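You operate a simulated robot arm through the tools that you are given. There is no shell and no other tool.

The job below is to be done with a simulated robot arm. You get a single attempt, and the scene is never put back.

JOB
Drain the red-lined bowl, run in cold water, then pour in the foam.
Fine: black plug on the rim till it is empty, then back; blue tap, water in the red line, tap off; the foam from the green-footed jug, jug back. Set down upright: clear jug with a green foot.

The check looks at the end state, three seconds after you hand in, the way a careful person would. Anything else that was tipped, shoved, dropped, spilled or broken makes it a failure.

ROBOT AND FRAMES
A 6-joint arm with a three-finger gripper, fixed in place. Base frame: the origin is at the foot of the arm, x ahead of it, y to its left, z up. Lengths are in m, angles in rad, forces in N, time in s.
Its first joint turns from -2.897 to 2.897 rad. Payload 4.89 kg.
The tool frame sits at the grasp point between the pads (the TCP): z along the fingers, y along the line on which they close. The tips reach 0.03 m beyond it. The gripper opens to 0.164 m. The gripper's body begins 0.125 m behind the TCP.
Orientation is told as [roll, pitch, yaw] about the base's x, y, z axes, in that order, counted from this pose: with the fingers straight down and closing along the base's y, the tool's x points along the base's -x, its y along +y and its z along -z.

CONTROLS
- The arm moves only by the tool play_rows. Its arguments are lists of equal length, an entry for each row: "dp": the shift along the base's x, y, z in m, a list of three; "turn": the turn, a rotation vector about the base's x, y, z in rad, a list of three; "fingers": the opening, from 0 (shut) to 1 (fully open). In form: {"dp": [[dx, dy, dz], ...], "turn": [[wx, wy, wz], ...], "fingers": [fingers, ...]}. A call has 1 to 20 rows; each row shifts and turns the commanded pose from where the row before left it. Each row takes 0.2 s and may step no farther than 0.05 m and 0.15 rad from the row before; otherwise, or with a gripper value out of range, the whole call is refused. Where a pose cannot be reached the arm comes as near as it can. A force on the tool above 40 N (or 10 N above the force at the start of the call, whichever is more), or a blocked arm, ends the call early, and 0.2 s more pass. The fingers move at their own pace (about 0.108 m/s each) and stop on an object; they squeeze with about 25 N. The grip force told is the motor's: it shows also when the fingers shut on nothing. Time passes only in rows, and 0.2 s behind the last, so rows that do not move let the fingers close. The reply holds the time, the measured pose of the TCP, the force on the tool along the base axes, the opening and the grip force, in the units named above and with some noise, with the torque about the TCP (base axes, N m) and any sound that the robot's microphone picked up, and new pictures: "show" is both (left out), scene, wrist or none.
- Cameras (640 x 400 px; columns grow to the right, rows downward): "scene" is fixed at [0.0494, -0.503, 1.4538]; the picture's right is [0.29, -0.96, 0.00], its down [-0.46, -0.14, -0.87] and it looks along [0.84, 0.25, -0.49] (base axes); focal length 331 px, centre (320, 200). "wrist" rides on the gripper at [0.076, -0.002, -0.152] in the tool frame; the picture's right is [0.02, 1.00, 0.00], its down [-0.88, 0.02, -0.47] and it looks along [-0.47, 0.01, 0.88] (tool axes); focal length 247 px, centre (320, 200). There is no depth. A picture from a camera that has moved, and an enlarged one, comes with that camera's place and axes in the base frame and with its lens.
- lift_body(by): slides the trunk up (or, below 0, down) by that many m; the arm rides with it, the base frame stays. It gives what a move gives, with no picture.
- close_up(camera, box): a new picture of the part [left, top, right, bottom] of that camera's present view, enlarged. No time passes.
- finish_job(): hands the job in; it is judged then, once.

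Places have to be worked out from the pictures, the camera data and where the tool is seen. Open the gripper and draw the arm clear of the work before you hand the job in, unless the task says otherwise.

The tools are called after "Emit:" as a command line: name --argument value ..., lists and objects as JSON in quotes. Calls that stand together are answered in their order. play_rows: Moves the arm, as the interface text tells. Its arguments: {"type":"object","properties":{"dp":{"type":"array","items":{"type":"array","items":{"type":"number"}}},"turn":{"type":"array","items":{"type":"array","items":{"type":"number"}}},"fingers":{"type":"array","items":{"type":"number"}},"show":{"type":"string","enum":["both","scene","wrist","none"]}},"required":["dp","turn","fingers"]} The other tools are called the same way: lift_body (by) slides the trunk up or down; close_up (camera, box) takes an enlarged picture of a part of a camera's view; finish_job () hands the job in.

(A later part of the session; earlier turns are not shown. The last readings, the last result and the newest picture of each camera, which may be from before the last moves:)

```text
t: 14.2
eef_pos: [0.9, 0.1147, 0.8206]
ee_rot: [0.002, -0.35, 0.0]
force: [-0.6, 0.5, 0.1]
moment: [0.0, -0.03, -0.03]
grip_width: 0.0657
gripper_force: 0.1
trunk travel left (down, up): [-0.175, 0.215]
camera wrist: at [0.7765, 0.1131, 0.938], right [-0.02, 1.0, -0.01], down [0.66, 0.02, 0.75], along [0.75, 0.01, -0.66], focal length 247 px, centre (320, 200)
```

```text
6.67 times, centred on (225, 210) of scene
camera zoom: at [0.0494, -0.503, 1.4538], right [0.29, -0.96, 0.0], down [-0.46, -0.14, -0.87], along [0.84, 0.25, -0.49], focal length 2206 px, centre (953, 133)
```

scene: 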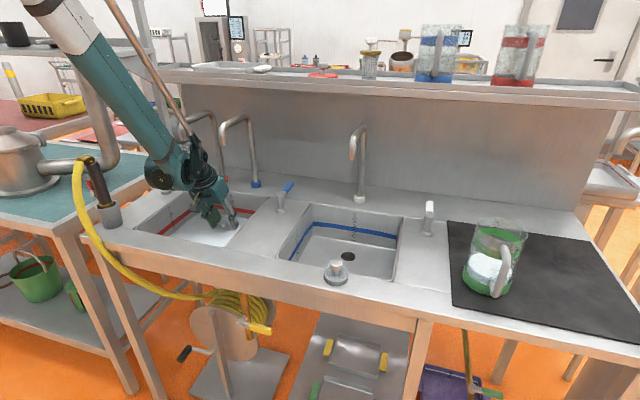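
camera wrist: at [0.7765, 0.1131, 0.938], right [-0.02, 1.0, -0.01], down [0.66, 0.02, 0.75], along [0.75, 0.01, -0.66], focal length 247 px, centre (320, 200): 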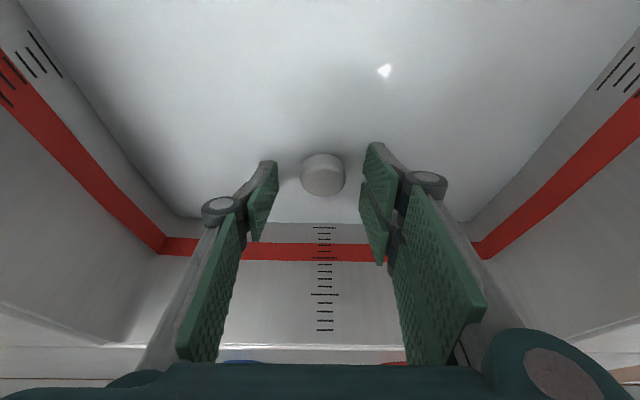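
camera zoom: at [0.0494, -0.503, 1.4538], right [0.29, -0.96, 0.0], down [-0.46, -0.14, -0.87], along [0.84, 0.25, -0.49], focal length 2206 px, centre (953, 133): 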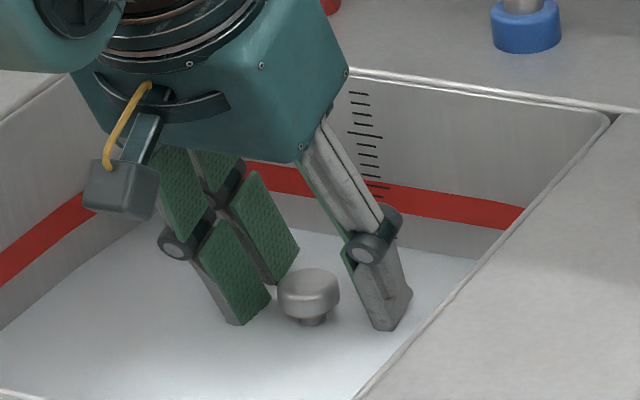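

The bottom tick now stands clear of the waterline, so draining has begun. I'll nudge +2 mm in y and 2 mm down, then close.

Emit:
play_rows --dp '[[0, 0.002, -0.003], [0, 0, 0], [0, 0, 0], [0, 0, 0], [0, 0, 0]]' --turn '[[0, 0, 0], [0, 0, 0], [0, 0, 0], [0, 0, 0], [0, 0, 0]]' --fingers '[0.4, 0.2, 0.1, 0.0, 0.0]'

Emit:
close_up --camera "wrist" --box '[220, 100, 420, 260]'

Emit:
close_up --camera "scene" --box '[180, 180, 270, 240]'

```text
t: 15.4
eef_pos: [0.9005, 0.1167, 0.8195]
ee_rot: [0.001, -0.351, -0.001]
force: [4.7, 1.8, 20.4]
moment: [0.6, 0.13, -0.12]
grip_width: 0.0394
gripper_force: 25.2
trunk travel left (down, up): [-0.175, 0.215]
camera wrist: at [0.7763, 0.1155, 0.9357], right [-0.02, 1.0, -0.01], down [0.66, 0.02, 0.75], along [0.75, 0.01, -0.66], focal length 247 px, centre (320, 200)
```

scene: 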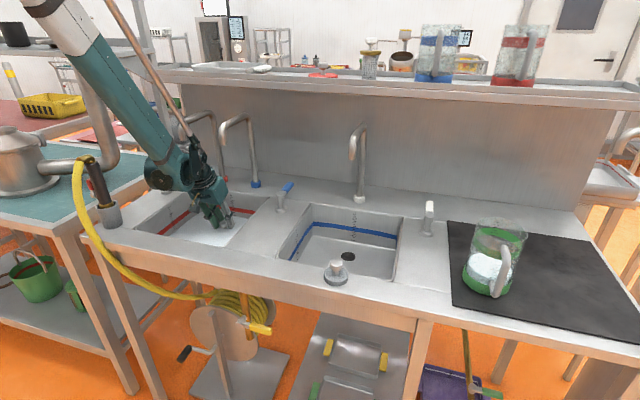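
wrist: 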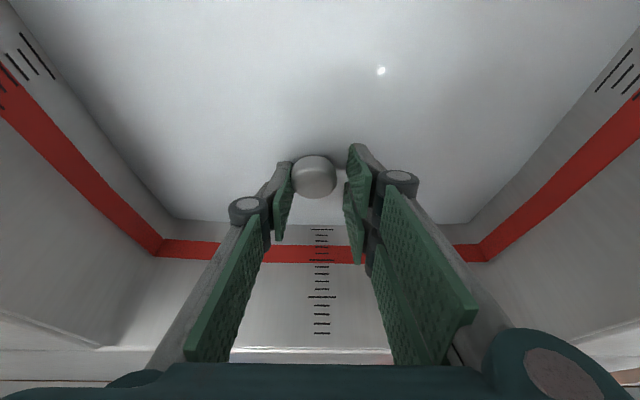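

```text
2.50 times, centred on (320, 180) of wrist
camera zoom: at [0.7763, 0.1155, 0.9357], right [-0.02, 1.0, -0.01], down [0.66, 0.02, 0.75], along [0.75, 0.01, -0.66], focal length 617 px, centre (320, 250)
```

zoom: 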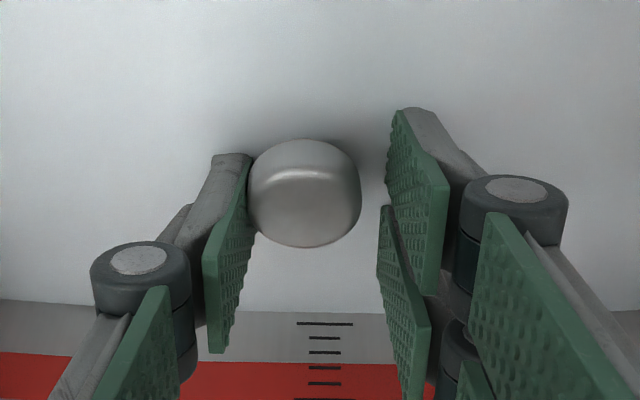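

```text
6.67 times, centred on (225, 210) of scene
camera zoom: at [0.0494, -0.503, 1.4538], right [0.29, -0.96, 0.0], down [-0.46, -0.14, -0.87], along [0.84, 0.25, -0.49], focal length 2206 px, centre (953, 133)
```

zoom: 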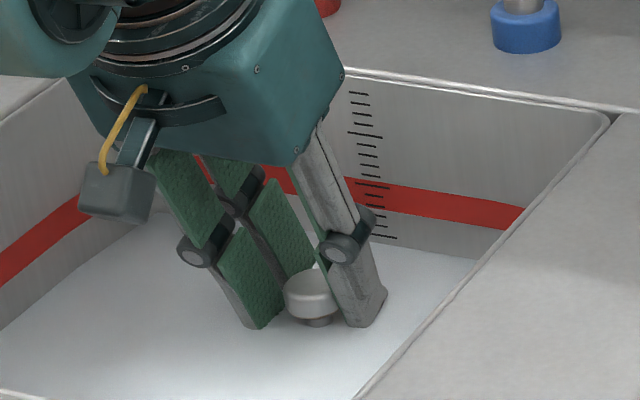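

The low rear finger caught the disc again (20 N up), but the bowl is draining, so the plug is unseated. I'll open, back up, and wait while the water falls so I can see the plug itself.

Emit:
play_rows --dp '[[0, 0, 0], [0, 0, 0], [0, 0, 0.015], [-0.005, 0, 0.02], [-0.005, 0, 0.02], [0, 0, 0], [0, 0, 0], [0, 0, 0], [0, 0, 0], [0, 0, 0], [0, 0, 0], [0, 0, 0], [0, 0, 0], [0, 0, 0], [0, 0, 0]]' --turn '[[0, 0, 0], [0, 0, 0], [0, 0, 0], [0, 0, 0], [0, 0, 0], [0, 0, 0], [0, 0, 0], [0, 0, 0], [0, 0, 0], [0, 0, 0], [0, 0, 0], [0, 0, 0], [0, 0, 0], [0, 0, 0], [0, 0, 0]]' --fingers '[0.3, 0.5, 0.5, 0.5, 0.5, 0.5, 0.5, 0.5, 0.5, 0.5, 0.5, 0.5, 0.5, 0.5, 0.5]'

Emit:
close_up --camera "wrist" --box '[220, 80, 420, 240]'

Emit:
close_up --camera "scene" --box '[180, 180, 270, 240]'

```text
t: 18.6
eef_pos: [0.8933, 0.1195, 0.8718]
ee_rot: [0.003, -0.352, 0.0]
force: [-0.6, 0.6, 0.2]
moment: [-0.01, -0.02, 0.02]
grip_width: 0.0821
gripper_force: 0.1
trunk travel left (down, up): [-0.175, 0.215]
camera wrist: at [0.769, 0.1181, 0.9894], right [-0.02, 1.0, -0.01], down [0.66, 0.02, 0.75], along [0.75, 0.01, -0.66], focal length 247 px, centre (320, 200)
```

scene: 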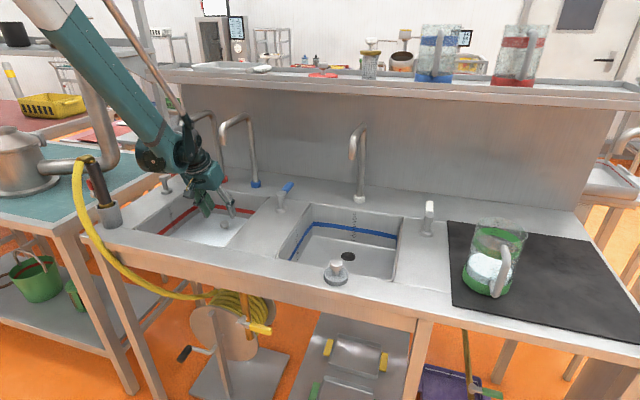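
wrist: 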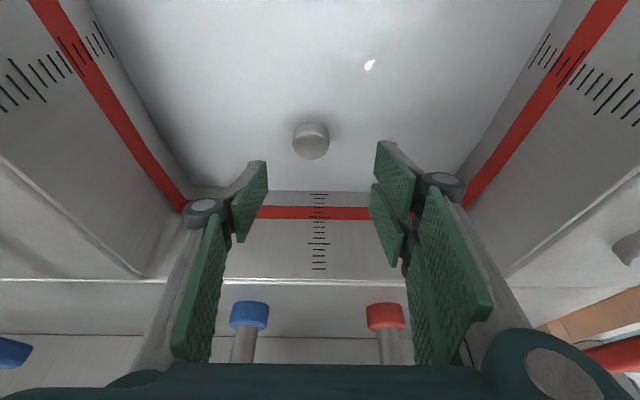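

```text
2.50 times, centred on (320, 160) of wrist
camera zoom: at [0.769, 0.1181, 0.9894], right [-0.02, 1.0, -0.01], down [0.66, 0.02, 0.75], along [0.75, 0.01, -0.66], focal length 617 px, centre (320, 300)
```

zoom: 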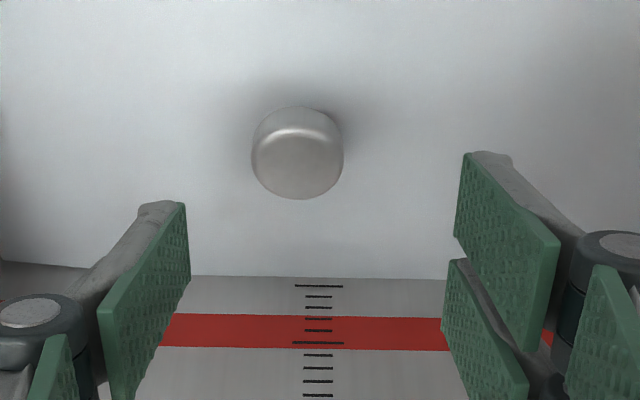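

```text
6.67 times, centred on (225, 210) of scene
camera zoom: at [0.0494, -0.503, 1.4538], right [0.29, -0.96, 0.0], down [-0.46, -0.14, -0.87], along [0.84, 0.25, -0.49], focal length 2206 px, centre (953, 133)
```

zoom: 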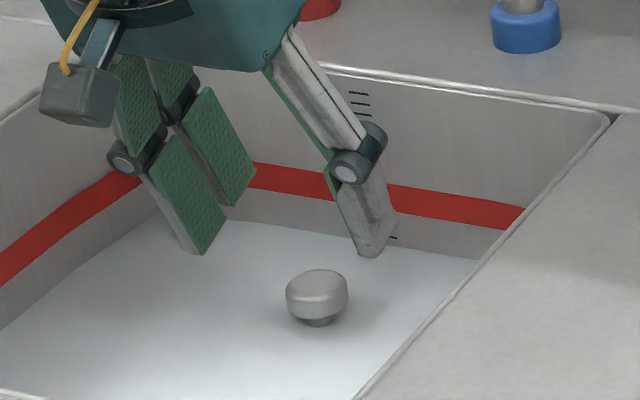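

The drain stopped after a small drop, so the plug re-seated; the knob is now near (0.902, 0.1105), top z≈0.809. I'll use a smaller tilt (0.22) so the rear finger stays above the disc while the pads cover the whole knob side.

Emit:
play_rows --dp '[[0, -0.009, 0], [0.002, 0, -0.015], [0.002, 0, -0.02], [0, 0, -0.0133]]' --turn '[[0, 0.065, 0], [0, 0.065, 0], [0, 0, 0], [0, 0, 0]]' --fingers '[0.5, 0.5, 0.45, 0.4]'

Emit:
close_up --camera "wrist" --box '[220, 100, 420, 260]'

Emit:
close_up --camera "scene" --box '[180, 180, 270, 240]'

Emit:
close_up --camera "scene" --box '[100, 80, 290, 200]'

```text
t: 19.6
eef_pos: [0.8948, 0.1057, 0.8232]
ee_rot: [0.003, -0.22, -0.001]
force: [0.0, -0.7, 0.1]
moment: [0.02, -0.03, -0.02]
grip_width: 0.0656
gripper_force: 0.0
trunk travel left (down, up): [-0.175, 0.215]
camera wrist: at [0.788, 0.1059, 0.9569], right [-0.02, 1.0, 0.0], down [0.76, 0.02, 0.65], along [0.65, 0.01, -0.76], focal length 247 px, centre (320, 200)
```

scene: 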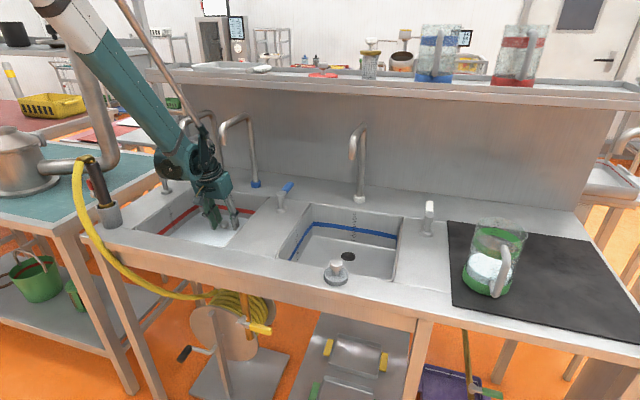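
wrist: 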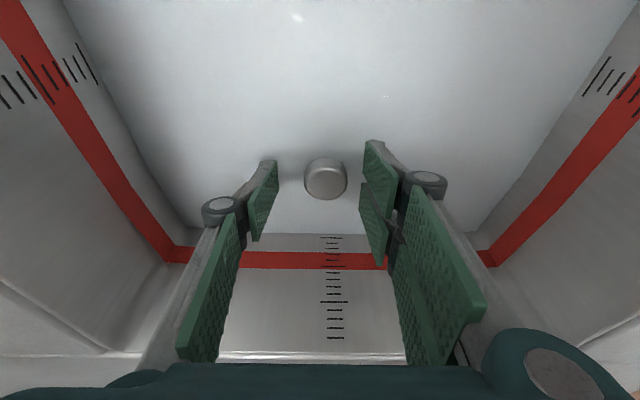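

```text
2.50 times, centred on (320, 180) of wrist
camera zoom: at [0.788, 0.1059, 0.9569], right [-0.02, 1.0, 0.0], down [0.76, 0.02, 0.65], along [0.65, 0.01, -0.76], focal length 617 px, centre (320, 250)
```

zoom: 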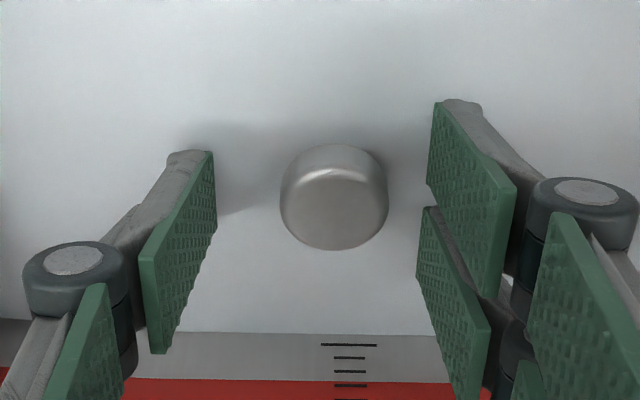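

```text
6.67 times, centred on (225, 210) of scene
camera zoom: at [0.0494, -0.503, 1.4538], right [0.29, -0.96, 0.0], down [-0.46, -0.14, -0.87], along [0.84, 0.25, -0.49], focal length 2206 px, centre (953, 133)
```

zoom: 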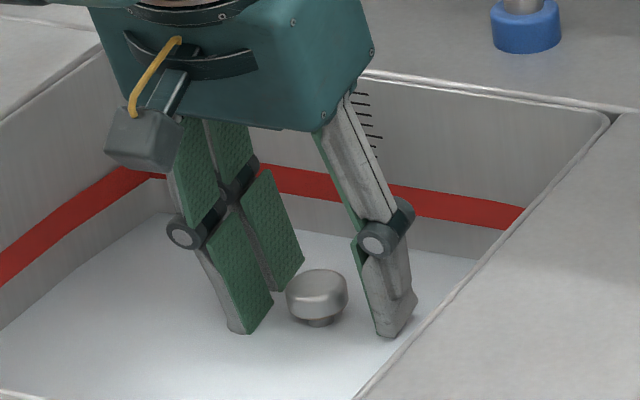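

```text
3.33 times, centred on (195, 140) of scene
camera zoom: at [0.0494, -0.503, 1.4538], right [0.29, -0.96, 0.0], down [-0.46, -0.14, -0.87], along [0.84, 0.25, -0.49], focal length 1103 px, centre (737, 400)
```

zoom: 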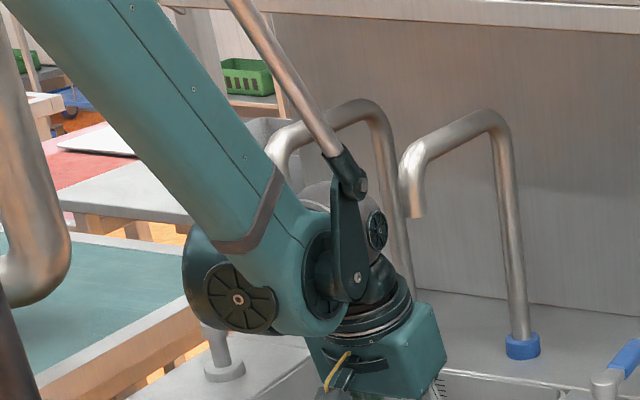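

Good view: the knob is about 4 mm to +y of finger centre, otherwise aligned, and the wrist is clear of the spouts. Shift +4.4 mm in y and close.

Emit:
play_rows --dp '[[0, 0.0044, 0], [0, 0, 0], [0, 0, 0], [0, 0, 0], [0, 0, 0]]' --turn '[[0, 0, 0], [0, 0, 0], [0, 0, 0], [0, 0, 0], [0, 0, 0]]' --fingers '[0.4, 0.25, 0.1, 0.0, 0.0]'

Emit:
close_up --camera "wrist" --box '[220, 100, 420, 260]'

Emit:
close_up --camera "scene" --box '[195, 200, 255, 240]'

```text
t: 20.8
eef_pos: [0.8948, 0.1118, 0.8243]
ee_rot: [0.002, -0.223, -0.001]
force: [-0.5, 0.6, 0.0]
moment: [-0.02, 0.0, 0.0]
grip_width: 0.0303
gripper_force: 25.2
trunk travel left (down, up): [-0.175, 0.215]
camera wrist: at [0.7879, 0.1109, 0.9572], right [-0.02, 1.0, 0.0], down [0.76, 0.02, 0.65], along [0.65, 0.01, -0.76], focal length 247 px, centre (320, 200)
```

scene: 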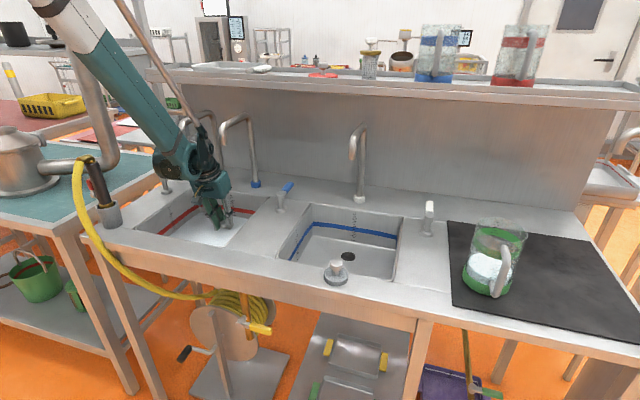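
wrist: 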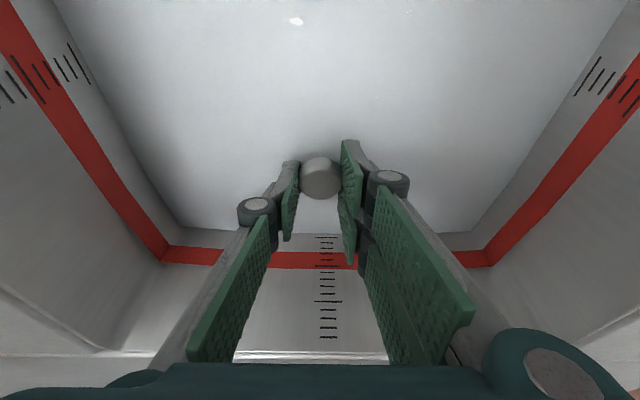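

```text
2.50 times, centred on (320, 180) of wrist
camera zoom: at [0.7879, 0.1109, 0.9572], right [-0.02, 1.0, 0.0], down [0.76, 0.02, 0.65], along [0.65, 0.01, -0.76], focal length 617 px, centre (320, 250)
```

zoom: 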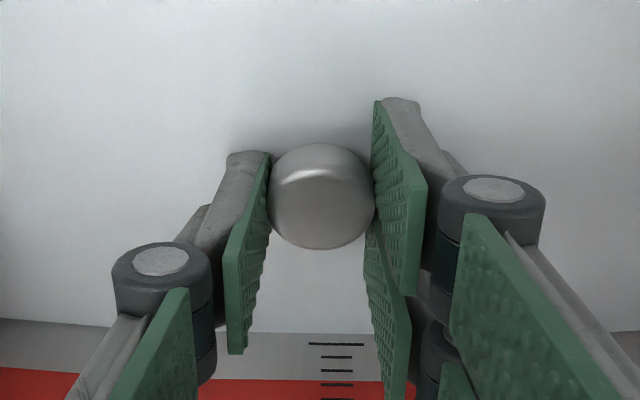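

```text
10.00 times, centred on (225, 220) of scene
camera zoom: at [0.0494, -0.503, 1.4538], right [0.29, -0.96, 0.0], down [-0.46, -0.14, -0.87], along [0.84, 0.25, -0.49], focal length 3309 px, centre (1270, 0)
```

zoom: 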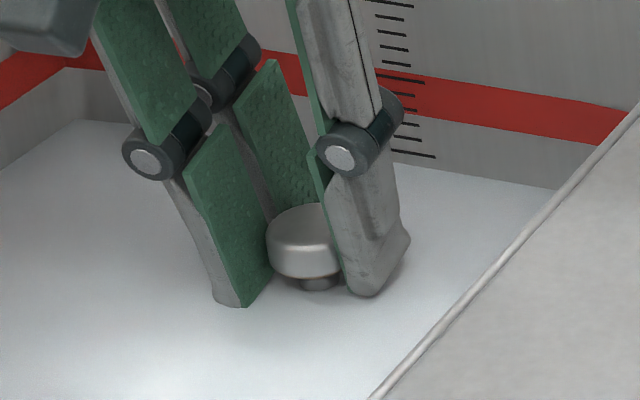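

The knob is squarely held (30.3 mm), with the tips reaching below its lower edge. I'll lift very slowly and watch the force.

Emit:
play_rows --dp '[[0, 0, 0.002], [0, 0, 0.002], [0, 0, 0.002]]' --turn '[[0, 0, 0], [0, 0, 0], [0, 0, 0]]' --fingers '[0, 0, 0]' --show "scene"

Emit:
close_up --camera "scene" --box '[195, 200, 255, 240]'

```text
t: 21.6
eef_pos: [0.8962, 0.1129, 0.8301]
ee_rot: [0.002, -0.223, 0.0]
force: [-0.4, 0.7, -1.2]
moment: [-0.02, 0.0, 0.0]
grip_width: 0.0304
gripper_force: 25.6
trunk travel left (down, up): [-0.175, 0.215]
```

scene: 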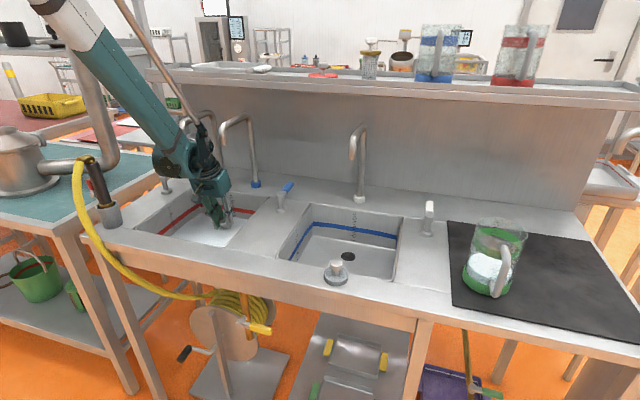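

```text
10.00 times, centred on (225, 220) of scene
camera zoom: at [0.0494, -0.503, 1.4538], right [0.29, -0.96, 0.0], down [-0.46, -0.14, -0.87], along [0.84, 0.25, -0.49], focal length 3309 px, centre (1270, 0)
```

zoom: 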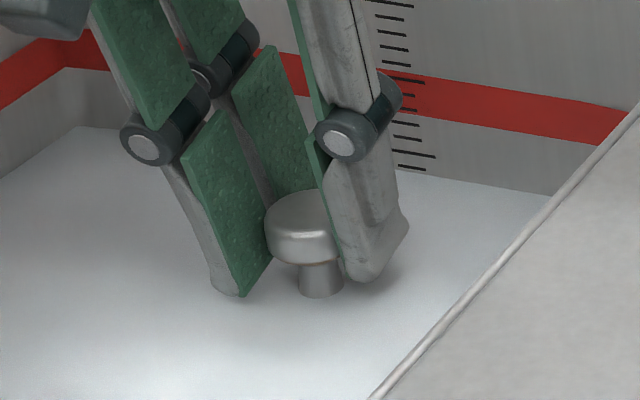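

It's lifting cleanly (still 30.4 mm, the water falling again). Continue up and back toward the front rim, away from the spouts.

Emit:
play_rows --dp '[[0, 0, 0.005], [0, 0, 0.008], [0, 0, 0.01], [-0.005, 0, 0.012], [-0.01, 0, 0.015], [-0.012, 0, 0.018], [-0.012, 0, 0.018], [-0.012, 0, 0.018], [-0.012, 0, 0.018]]' --turn '[[0, 0, 0], [0, 0, 0], [0, 0, 0], [0, 0, 0], [0, 0, 0], [0, 0, 0], [0, 0, 0], [0, 0, 0], [0, 0, 0]]' --fingers '[0, 0, 0, 0, 0, 0, 0, 0, 0]'

Emit:
close_up --camera "scene" --box '[150, 170, 270, 250]'

Emit:
close_up --camera "wrist" --box '[180, 60, 460, 260]'

```text
t: 23.6
eef_pos: [0.834, 0.1124, 0.9524]
ee_rot: [0.003, -0.22, -0.001]
force: [0.8, 0.0, -1.3]
moment: [-0.02, 0.11, 0.02]
grip_width: 0.0301
gripper_force: 25.4
trunk travel left (down, up): [-0.175, 0.215]
camera wrist: at [0.726, 0.1117, 1.0847], right [-0.02, 1.0, 0.0], down [0.76, 0.02, 0.65], along [0.65, 0.01, -0.76], focal length 247 px, centre (320, 200)
```

scene: 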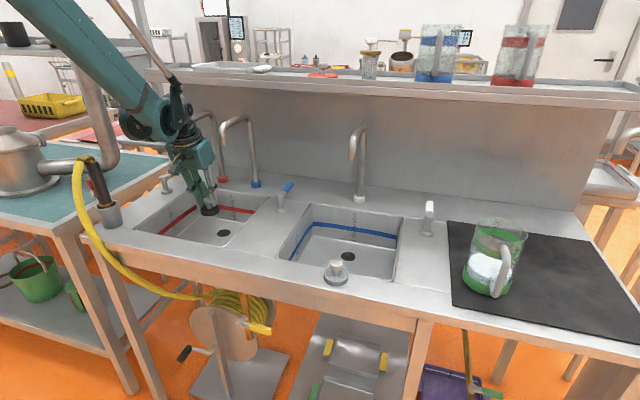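
wrist: 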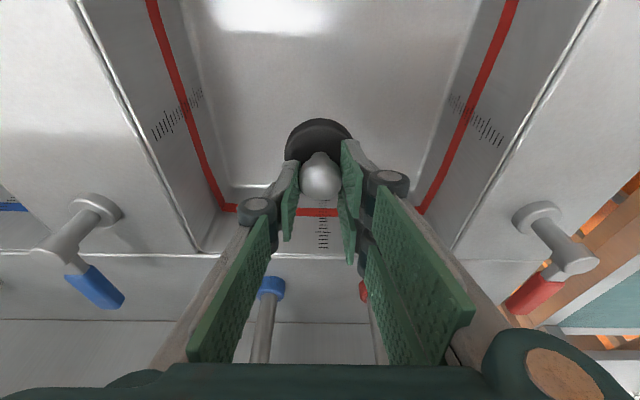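

```text
5.00 times, centred on (210, 210) of scene
camera zoom: at [0.0494, -0.503, 1.4538], right [0.29, -0.96, 0.0], down [-0.46, -0.14, -0.87], along [0.84, 0.25, -0.49], focal length 1655 px, centre (870, 150)
```

zoom: 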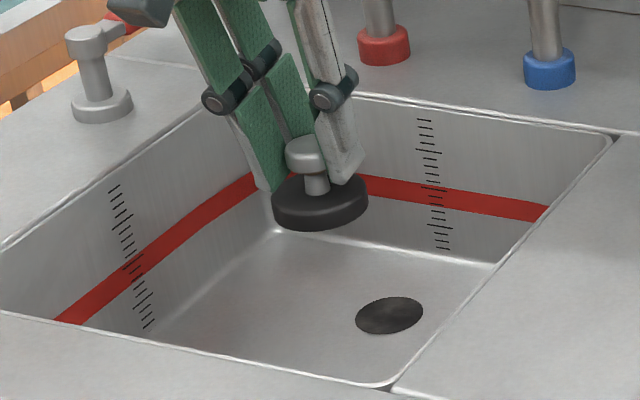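

```text
2.00 times, centred on (320, 160) of wrist
camera zoom: at [0.726, 0.1117, 1.0847], right [-0.02, 1.0, 0.0], down [0.76, 0.02, 0.65], along [0.65, 0.01, -0.76], focal length 494 px, centre (320, 280)
```

zoom: 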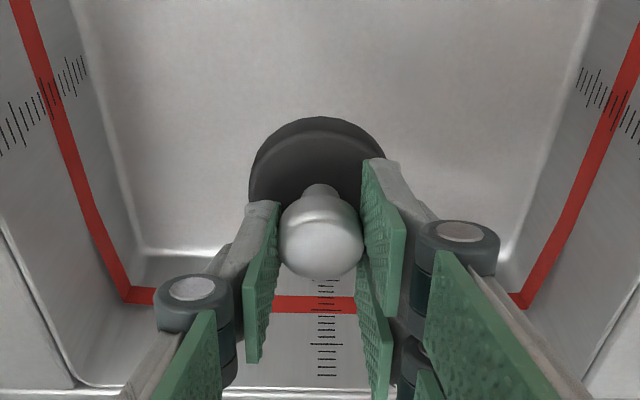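

The plug (black disc) is held upright and the bowl already looks empty with the drain open at about (0.90, 0.113). I'll look closely at the front rim to choose the spot to set the plug down.

Emit:
close_up --camera "scene" --box '[100, 215, 280, 315]'

Emit:
close_up --camera "wrist" --box '[180, 0, 460, 200]'

```text
3.56 times, centred on (190, 265) of scene
camera zoom: at [0.0494, -0.503, 1.4538], right [0.29, -0.96, 0.0], down [-0.46, -0.14, -0.87], along [0.84, 0.25, -0.49], focal length 1177 px, centre (782, -31)
```

zoom: 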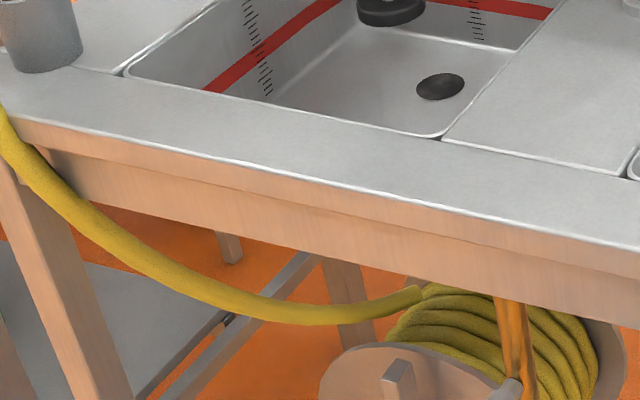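

```text
2.00 times, centred on (320, 100) of wrist
camera zoom: at [0.726, 0.1117, 1.0847], right [-0.02, 1.0, 0.0], down [0.76, 0.02, 0.65], along [0.65, 0.01, -0.76], focal length 494 px, centre (320, 400)
```

zoom: 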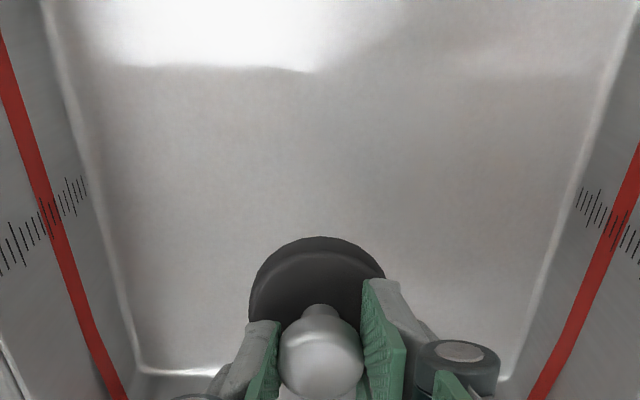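

The front rim spans roughly x 0.62–0.70. I'll raise a bit and carry the plug back over it, then check its placement in the wrist view.

Emit:
play_rows --dp '[[-0.01, 0, 0.015], [-0.03, 0, 0.005], [-0.035, 0, 0], [-0.035, 0, 0], [-0.035, 0, 0], [-0.03, 0, 0], [-0.01, 0, 0]]' --turn '[[0, 0, 0], [0, 0, 0], [0, 0, 0], [0, 0, 0], [0, 0, 0], [0, 0, 0], [0, 0, 0]]' --fingers '[0, 0, 0, 0, 0, 0, 0]'

Emit:
close_up --camera "scene" --box '[100, 190, 280, 300]'

Emit:
close_up --camera "wrist" --box '[180, 60, 460, 260]'

```text
t: 25.2
eef_pos: [0.6479, 0.1128, 0.9751]
ee_rot: [0.002, -0.222, 0.003]
force: [0.1, -0.1, -1.0]
moment: [-0.01, 0.05, 0.0]
grip_width: 0.0303
gripper_force: 24.7
trunk travel left (down, up): [-0.175, 0.215]
camera wrist: at [0.5407, 0.1117, 1.107], right [-0.02, 1.0, 0.0], down [0.76, 0.02, 0.65], along [0.65, 0.01, -0.76], focal length 247 px, centre (320, 200)
```

scene: 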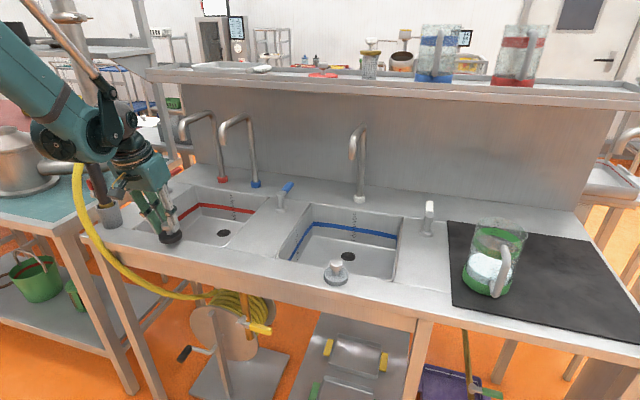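
wrist: 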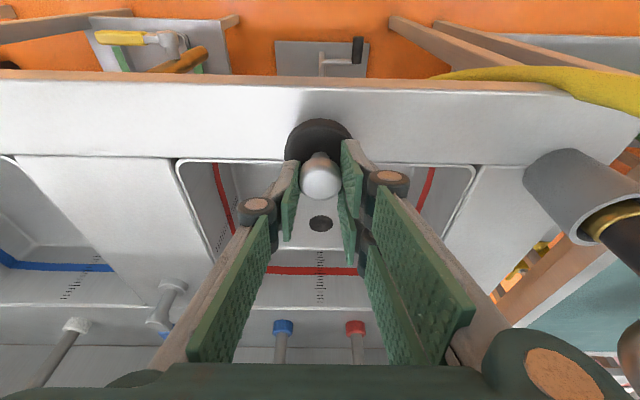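

```text
3.56 times, centred on (190, 245) of scene
camera zoom: at [0.0494, -0.503, 1.4538], right [0.29, -0.96, 0.0], down [-0.46, -0.14, -0.87], along [0.84, 0.25, -0.49], focal length 1177 px, centre (782, 40)
```

zoom: 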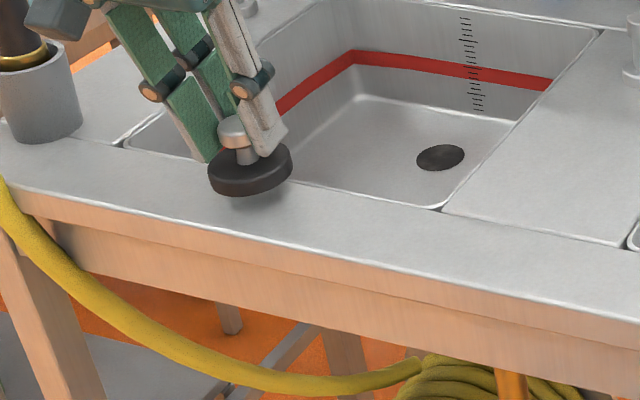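

```text
2.00 times, centred on (320, 160) of wrist
camera zoom: at [0.5407, 0.1117, 1.107], right [-0.02, 1.0, 0.0], down [0.76, 0.02, 0.65], along [0.65, 0.01, -0.76], focal length 494 px, centre (320, 280)
```

zoom: 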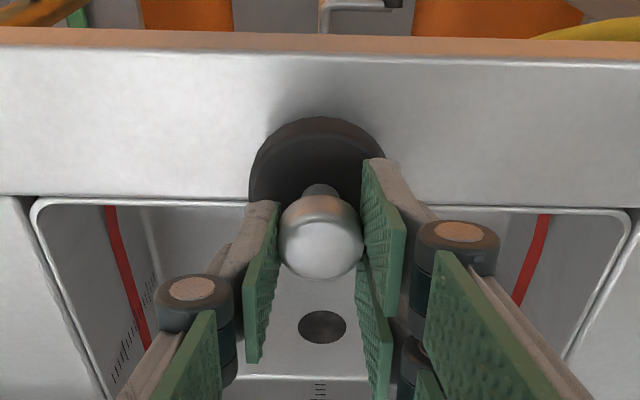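

Wrist view puts the rim at x≈0.605–0.685, so I'll set the disc centre at x≈0.647. Lowering to just above the rim.

Emit:
play_rows --dp '[[-0.006, 0, -0.01], [0, 0, -0.012], [0, 0, -0.01], [0, 0, -0.004], [0, 0, -0.003]]' --turn '[[0, 0, 0], [0, 0, 0], [0, 0, 0], [0, 0, 0], [0, 0, 0]]' --fingers '[0, 0, 0, 0, 0]'

Emit:
close_up --camera "scene" --box '[120, 200, 220, 270]'

```text
t: 25.8
eef_pos: [0.6434, 0.1126, 0.9564]
ee_rot: [0.005, -0.223, 0.001]
force: [-3.1, -2.2, 24.6]
moment: [-0.07, 0.16, -0.01]
grip_width: 0.0302
gripper_force: 24.5
trunk travel left (down, up): [-0.175, 0.215]
stopped in row 3: the force on the tool passed its limit at 43 N (the readings are from after the stop); the commanded pose is now the measured one
camera wrist: at [0.5346, 0.1112, 1.0874], right [-0.02, 1.0, 0.0], down [0.75, 0.02, 0.66], along [0.66, 0.01, -0.75], focal length 247 px, centre (320, 200)
```

scene: 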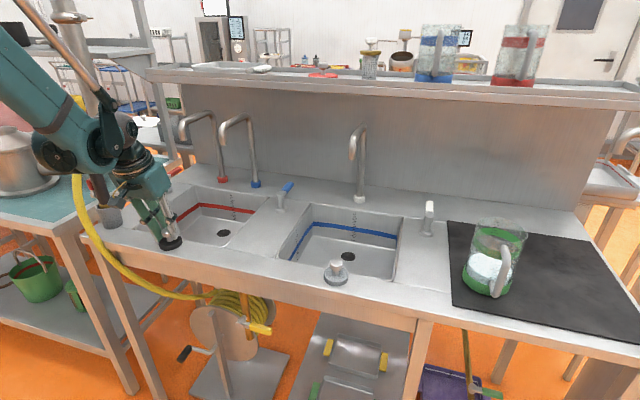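
wrist: 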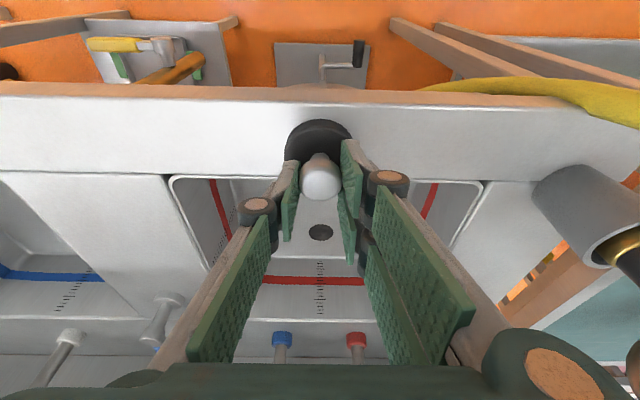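

```text
5.71 times, centred on (170, 235) of scene
camera zoom: at [0.0494, -0.503, 1.4538], right [0.29, -0.96, 0.0], down [-0.46, -0.14, -0.87], along [0.84, 0.25, -0.49], focal length 1891 px, centre (1177, 0)
```

zoom: 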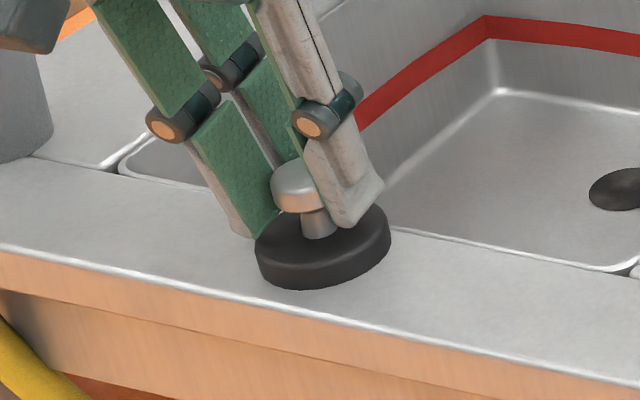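

Contact at TCP z≈0.957: the plug stands on the rim, fully inside its width. I'll ease off, release, and rise to check both the plug and the emptied bowl.

Emit:
play_rows --dp '[[0, 0, 0.0015], [0, 0, 0], [0, 0, 0], [0, 0, 0.01], [-0.005, 0, 0.03], [-0.005, 0, 0.03]]' --turn '[[0, 0, 0], [0, 0, 0], [0, 0, 0], [0, 0, 0], [0, 0, 0], [0, 0, 0]]' --fingers '[0, 0.3, 0.4, 0.4, 0.4, 0.4]'

Emit:
close_up --camera "scene" --box '[120, 180, 280, 280]'

Emit:
close_up --camera "wrist" --box '[200, 90, 440, 290]'

```text
t: 27.2
eef_pos: [0.634, 0.1145, 1.0248]
ee_rot: [0.002, -0.221, -0.001]
force: [1.5, 0.0, -1.7]
moment: [-0.04, 0.26, -0.01]
grip_width: 0.0654
gripper_force: 0.0
trunk travel left (down, up): [-0.175, 0.215]
camera wrist: at [0.5267, 0.1123, 1.1574], right [-0.02, 1.0, 0.0], down [0.76, 0.02, 0.66], along [0.66, 0.01, -0.76], focal length 247 px, centre (320, 200)
```

scene: 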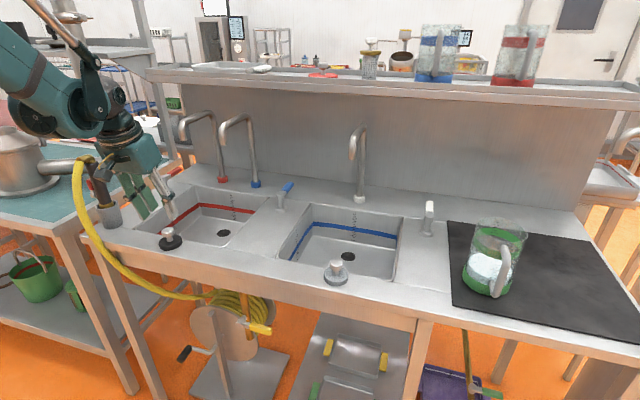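
wrist: 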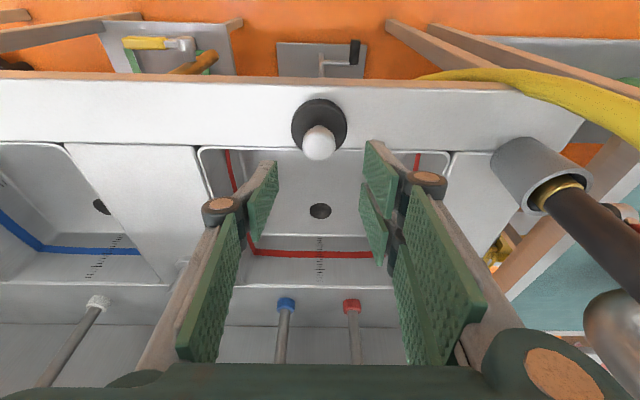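

```text
4.00 times, centred on (200, 230) of scene
camera zoom: at [0.0494, -0.503, 1.4538], right [0.29, -0.96, 0.0], down [-0.46, -0.14, -0.87], along [0.84, 0.25, -0.49], focal length 1324 px, centre (800, 80)
```

zoom: 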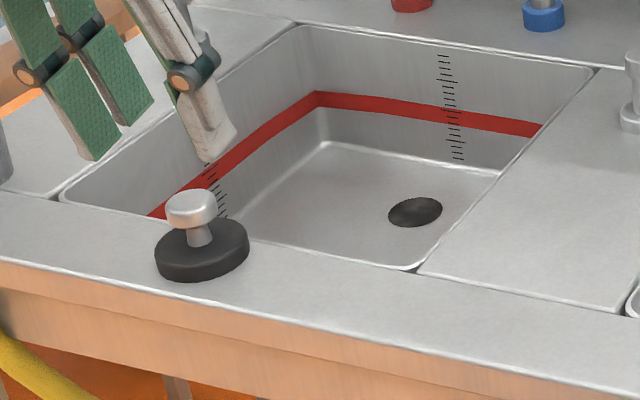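

```text
2.00 times, centred on (320, 190) of wrist
camera zoom: at [0.5267, 0.1123, 1.1574], right [-0.02, 1.0, 0.0], down [0.76, 0.02, 0.66], along [0.66, 0.01, -0.76], focal length 494 px, centre (320, 220)
```

zoom: 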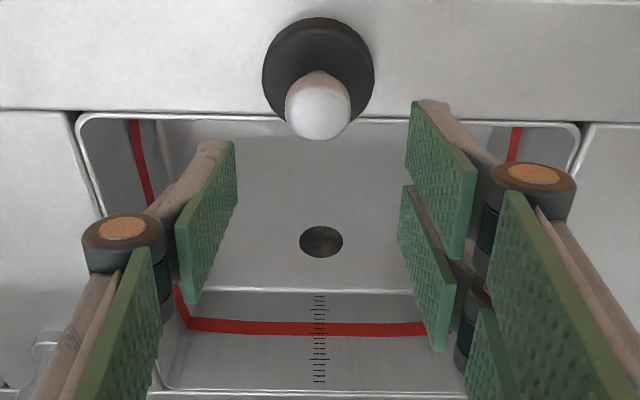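

The plug stands on the rim and the bowl is empty and clear. Now I regrasp the plug at the same pose I released it (0.6434, 0.1126, 0.957).

Emit:
play_rows --dp '[[0.0094, -0.0019, -0.02], [0, 0, -0.025], [0, 0, -0.0225], [0, 0, 0], [0, 0, 0], [0, 0, 0], [0, 0, 0]]' --turn '[[0, 0, 0], [0, 0, 0], [0, 0, 0], [0, 0, 0], [0, 0, 0], [0, 0, 0], [0, 0, 0]]' --fingers '[0.4, 0.4, 0.4, 0.3, 0.15, 0.0, 0.0]'

Emit:
close_up --camera "wrist" --box '[220, 100, 420, 260]'

Emit:
close_up --camera "scene" --box '[120, 200, 220, 270]'

```text
t: 28.8
eef_pos: [0.6393, 0.1125, 0.9568]
ee_rot: [0.002, -0.223, 0.003]
force: [0.3, -0.7, 0.4]
moment: [0.0, 0.03, -0.02]
grip_width: 0.03
gripper_force: 25.5
trunk travel left (down, up): [-0.175, 0.215]
camera wrist: at [0.5329, 0.1098, 1.0897], right [-0.02, 1.0, 0.0], down [0.75, 0.02, 0.66], along [0.66, 0.01, -0.75], focal length 247 px, centre (320, 200)
```

scene: 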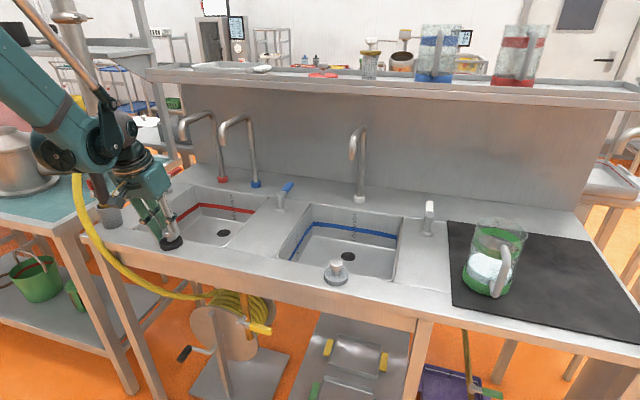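
wrist: 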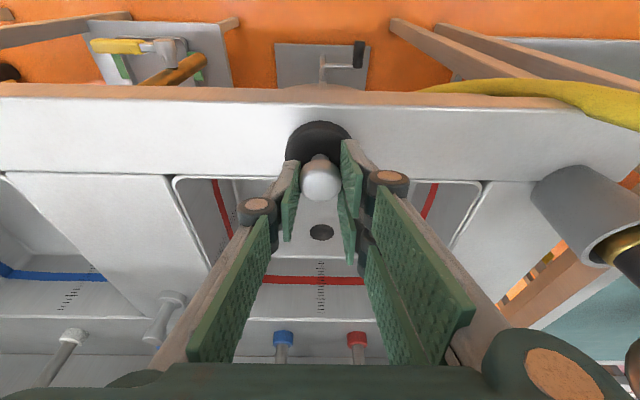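

```text
2.50 times, centred on (320, 180) of wrist
camera zoom: at [0.5329, 0.1098, 1.0897], right [-0.02, 1.0, 0.0], down [0.75, 0.02, 0.66], along [0.66, 0.01, -0.75], focal length 617 px, centre (320, 250)
```

zoom: 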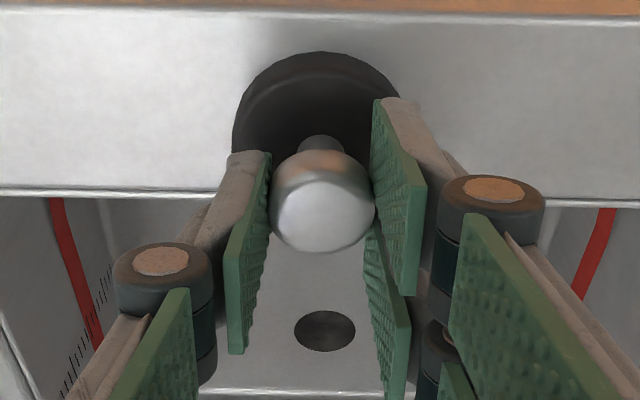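

```text
5.71 times, centred on (170, 235) of scene
camera zoom: at [0.0494, -0.503, 1.4538], right [0.29, -0.96, 0.0], down [-0.46, -0.14, -0.87], along [0.84, 0.25, -0.49], focal length 1891 px, centre (1177, 0)
```

zoom: 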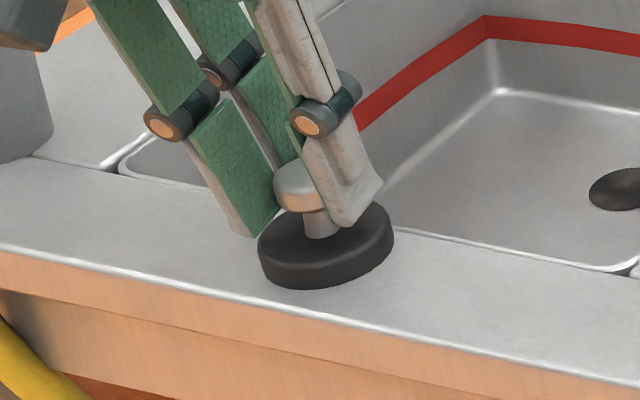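

Regripped (30 mm). I'll lift and carry it back over the bowl along the same safe path to a hover above the drain.

Emit:
play_rows --dp '[[0, 0, 0.015], [0.01, 0, 0.015], [0.04, 0.001, 0], [0.04, 0.001, 0], [0.04, 0.001, 0], [0.04, 0.001, 0], [0.02, 0.001, -0.02], [0.015, 0.001, -0.022], [0.013, 0.001, -0.02], [0.012, 0.001, -0.02], [0.012, 0, -0.018], [0.011, 0, -0.012]]' --turn '[[0, 0, 0], [0, 0, 0], [0, 0, 0], [0, 0, 0], [0, 0, 0], [0, 0, 0], [0, 0, 0], [0, 0, 0], [0, 0, 0], [0, 0, 0], [0, 0, 0], [0, 0, 0]]' --fingers '[0, 0, 0, 0, 0, 0, 0, 0, 0, 0, 0, 0]'

Emit:
close_up --camera "scene" --box '[150, 180, 270, 255]'

Emit:
close_up --camera "wrist" --box '[220, 100, 420, 260]'

```text
t: 31.4
eef_pos: [0.8962, 0.1179, 0.8757]
ee_rot: [0.001, -0.223, 0.001]
force: [-0.9, 0.7, -0.3]
moment: [-0.02, -0.05, 0.04]
grip_width: 0.0298
gripper_force: 25.2
trunk travel left (down, up): [-0.175, 0.215]
camera wrist: at [0.7876, 0.1158, 1.0093], right [-0.02, 1.0, 0.0], down [0.75, 0.02, 0.66], along [0.66, 0.01, -0.75], focal length 247 px, centre (320, 200)
```

scene: 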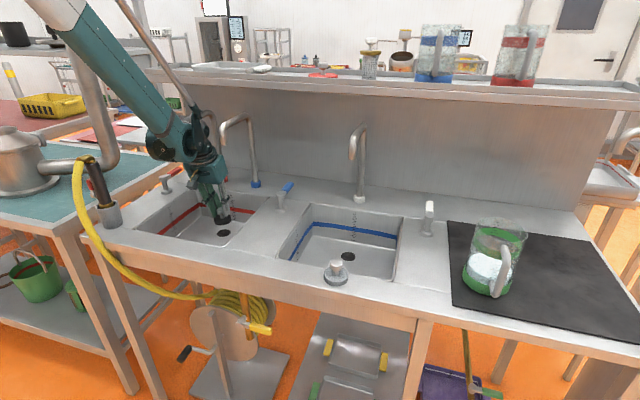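
wrist: 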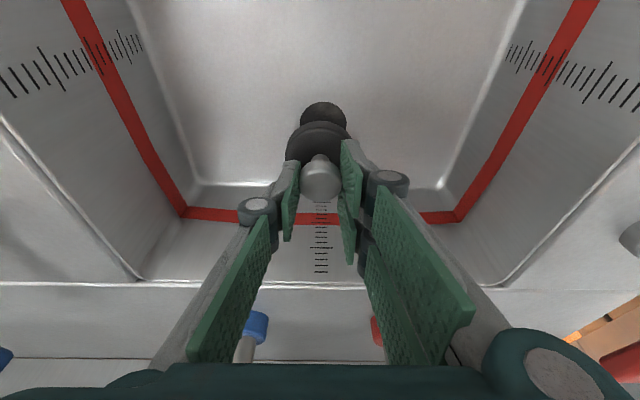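

```text
5.33 times, centred on (210, 218) of scene
camera zoom: at [0.0494, -0.503, 1.4538], right [0.29, -0.96, 0.0], down [-0.46, -0.14, -0.87], along [0.84, 0.25, -0.49], focal length 1765 px, centre (907, 107)
```

zoom: 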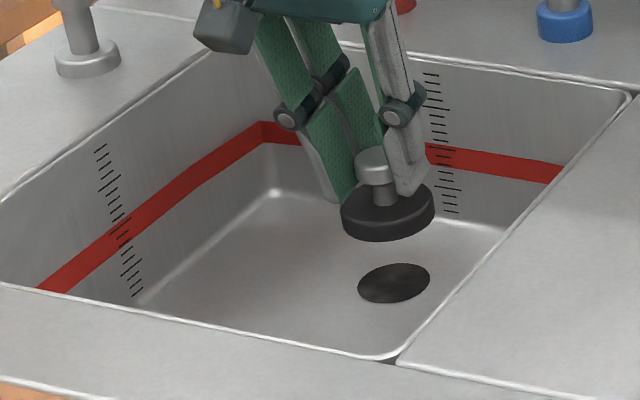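

```text
2.50 times, centred on (320, 180) of wrist
camera zoom: at [0.7876, 0.1158, 1.0093], right [-0.02, 1.0, 0.0], down [0.75, 0.02, 0.66], along [0.66, 0.01, -0.75], focal length 617 px, centre (320, 250)
```

zoom: 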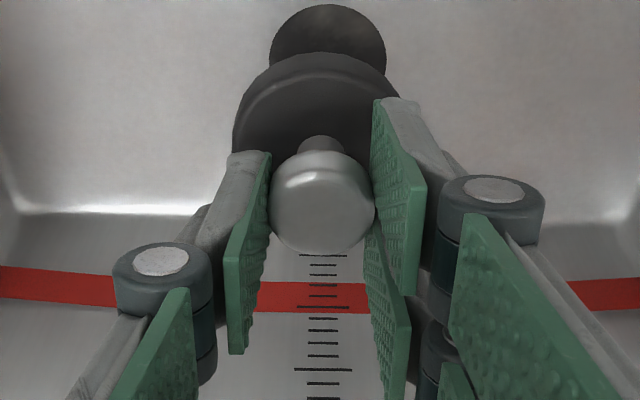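

Hovering over the drain: wrist and scene both say the plug needs about 3.5 mm toward +y, with x within a few mm. I'll correct y and descend to about 1 cm above the floor for a finer check.

Emit:
play_rows --dp '[[-0.001, 0.0035, 0], [0, 0, -0.015], [0, 0, -0.015], [0, 0, -0.008]]' --turn '[[0, 0, 0], [0, 0, 0], [0, 0, 0], [0, 0, 0]]' --fingers '[0, 0, 0, 0]'

Emit:
close_up --camera "scene" --box '[150, 180, 270, 255]'

Emit:
close_up --camera "wrist" --box '[220, 100, 420, 260]'

Emit:
close_up --camera "scene" --box '[200, 205, 250, 240]'

```text
t: 32.4
eef_pos: [0.8959, 0.1221, 0.8385]
ee_rot: [0.001, -0.222, 0.0]
force: [0.2, 0.7, -0.9]
moment: [-0.01, 0.01, -0.03]
grip_width: 0.0301
gripper_force: 25.2
trunk travel left (down, up): [-0.175, 0.215]
camera wrist: at [0.7876, 0.1203, 0.9704], right [-0.02, 1.0, 0.0], down [0.75, 0.02, 0.66], along [0.66, 0.01, -0.75], focal length 247 px, centre (320, 200)
```

scene: 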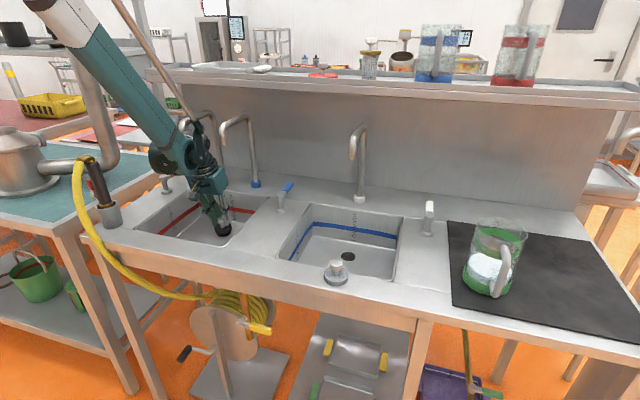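
wrist: 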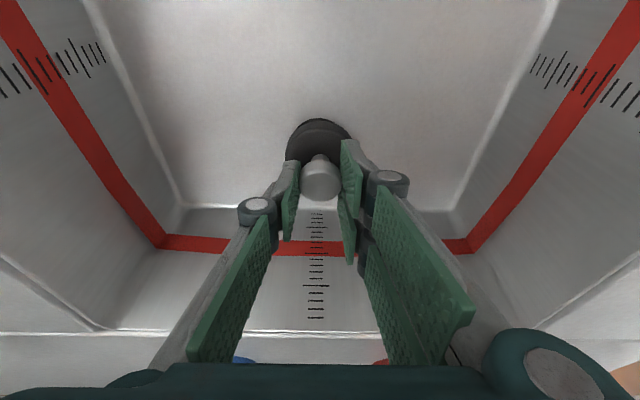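

```text
5.33 times, centred on (210, 218) of scene
camera zoom: at [0.0494, -0.503, 1.4538], right [0.29, -0.96, 0.0], down [-0.46, -0.14, -0.87], along [0.84, 0.25, -0.49], focal length 1765 px, centre (907, 107)
```

zoom: 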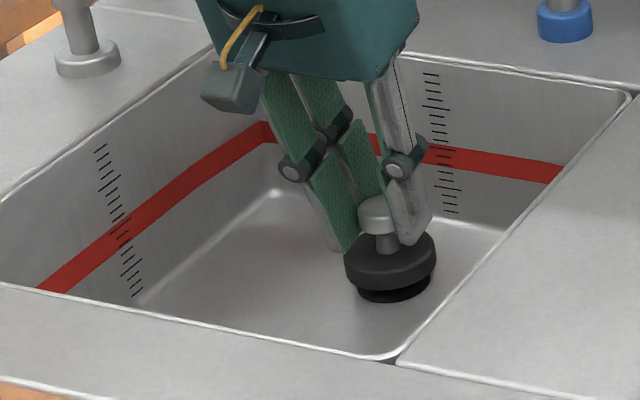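

```text
2.50 times, centred on (320, 180) of wrist
camera zoom: at [0.7876, 0.1203, 0.9704], right [-0.02, 1.0, 0.0], down [0.75, 0.02, 0.66], along [0.66, 0.01, -0.75], focal length 617 px, centre (320, 250)
```

zoom: 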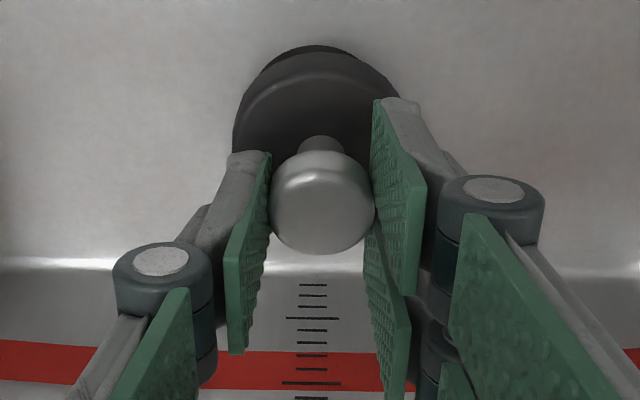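

```text
11.43 times, centred on (225, 222) of scene
camera zoom: at [0.0494, -0.503, 1.4538], right [0.29, -0.96, 0.0], down [-0.46, -0.14, -0.87], along [0.84, 0.25, -0.49], focal length 3782 px, centre (1406, -57)
```

zoom: 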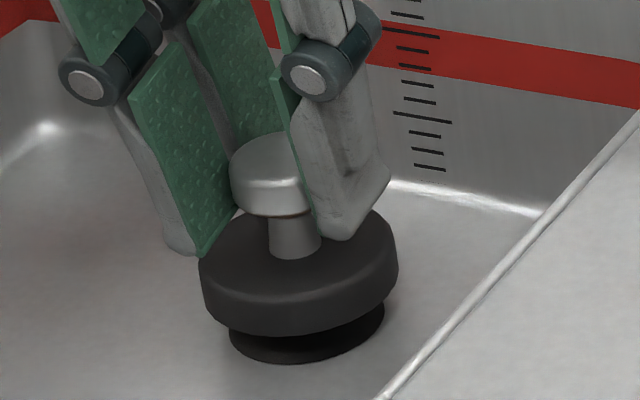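

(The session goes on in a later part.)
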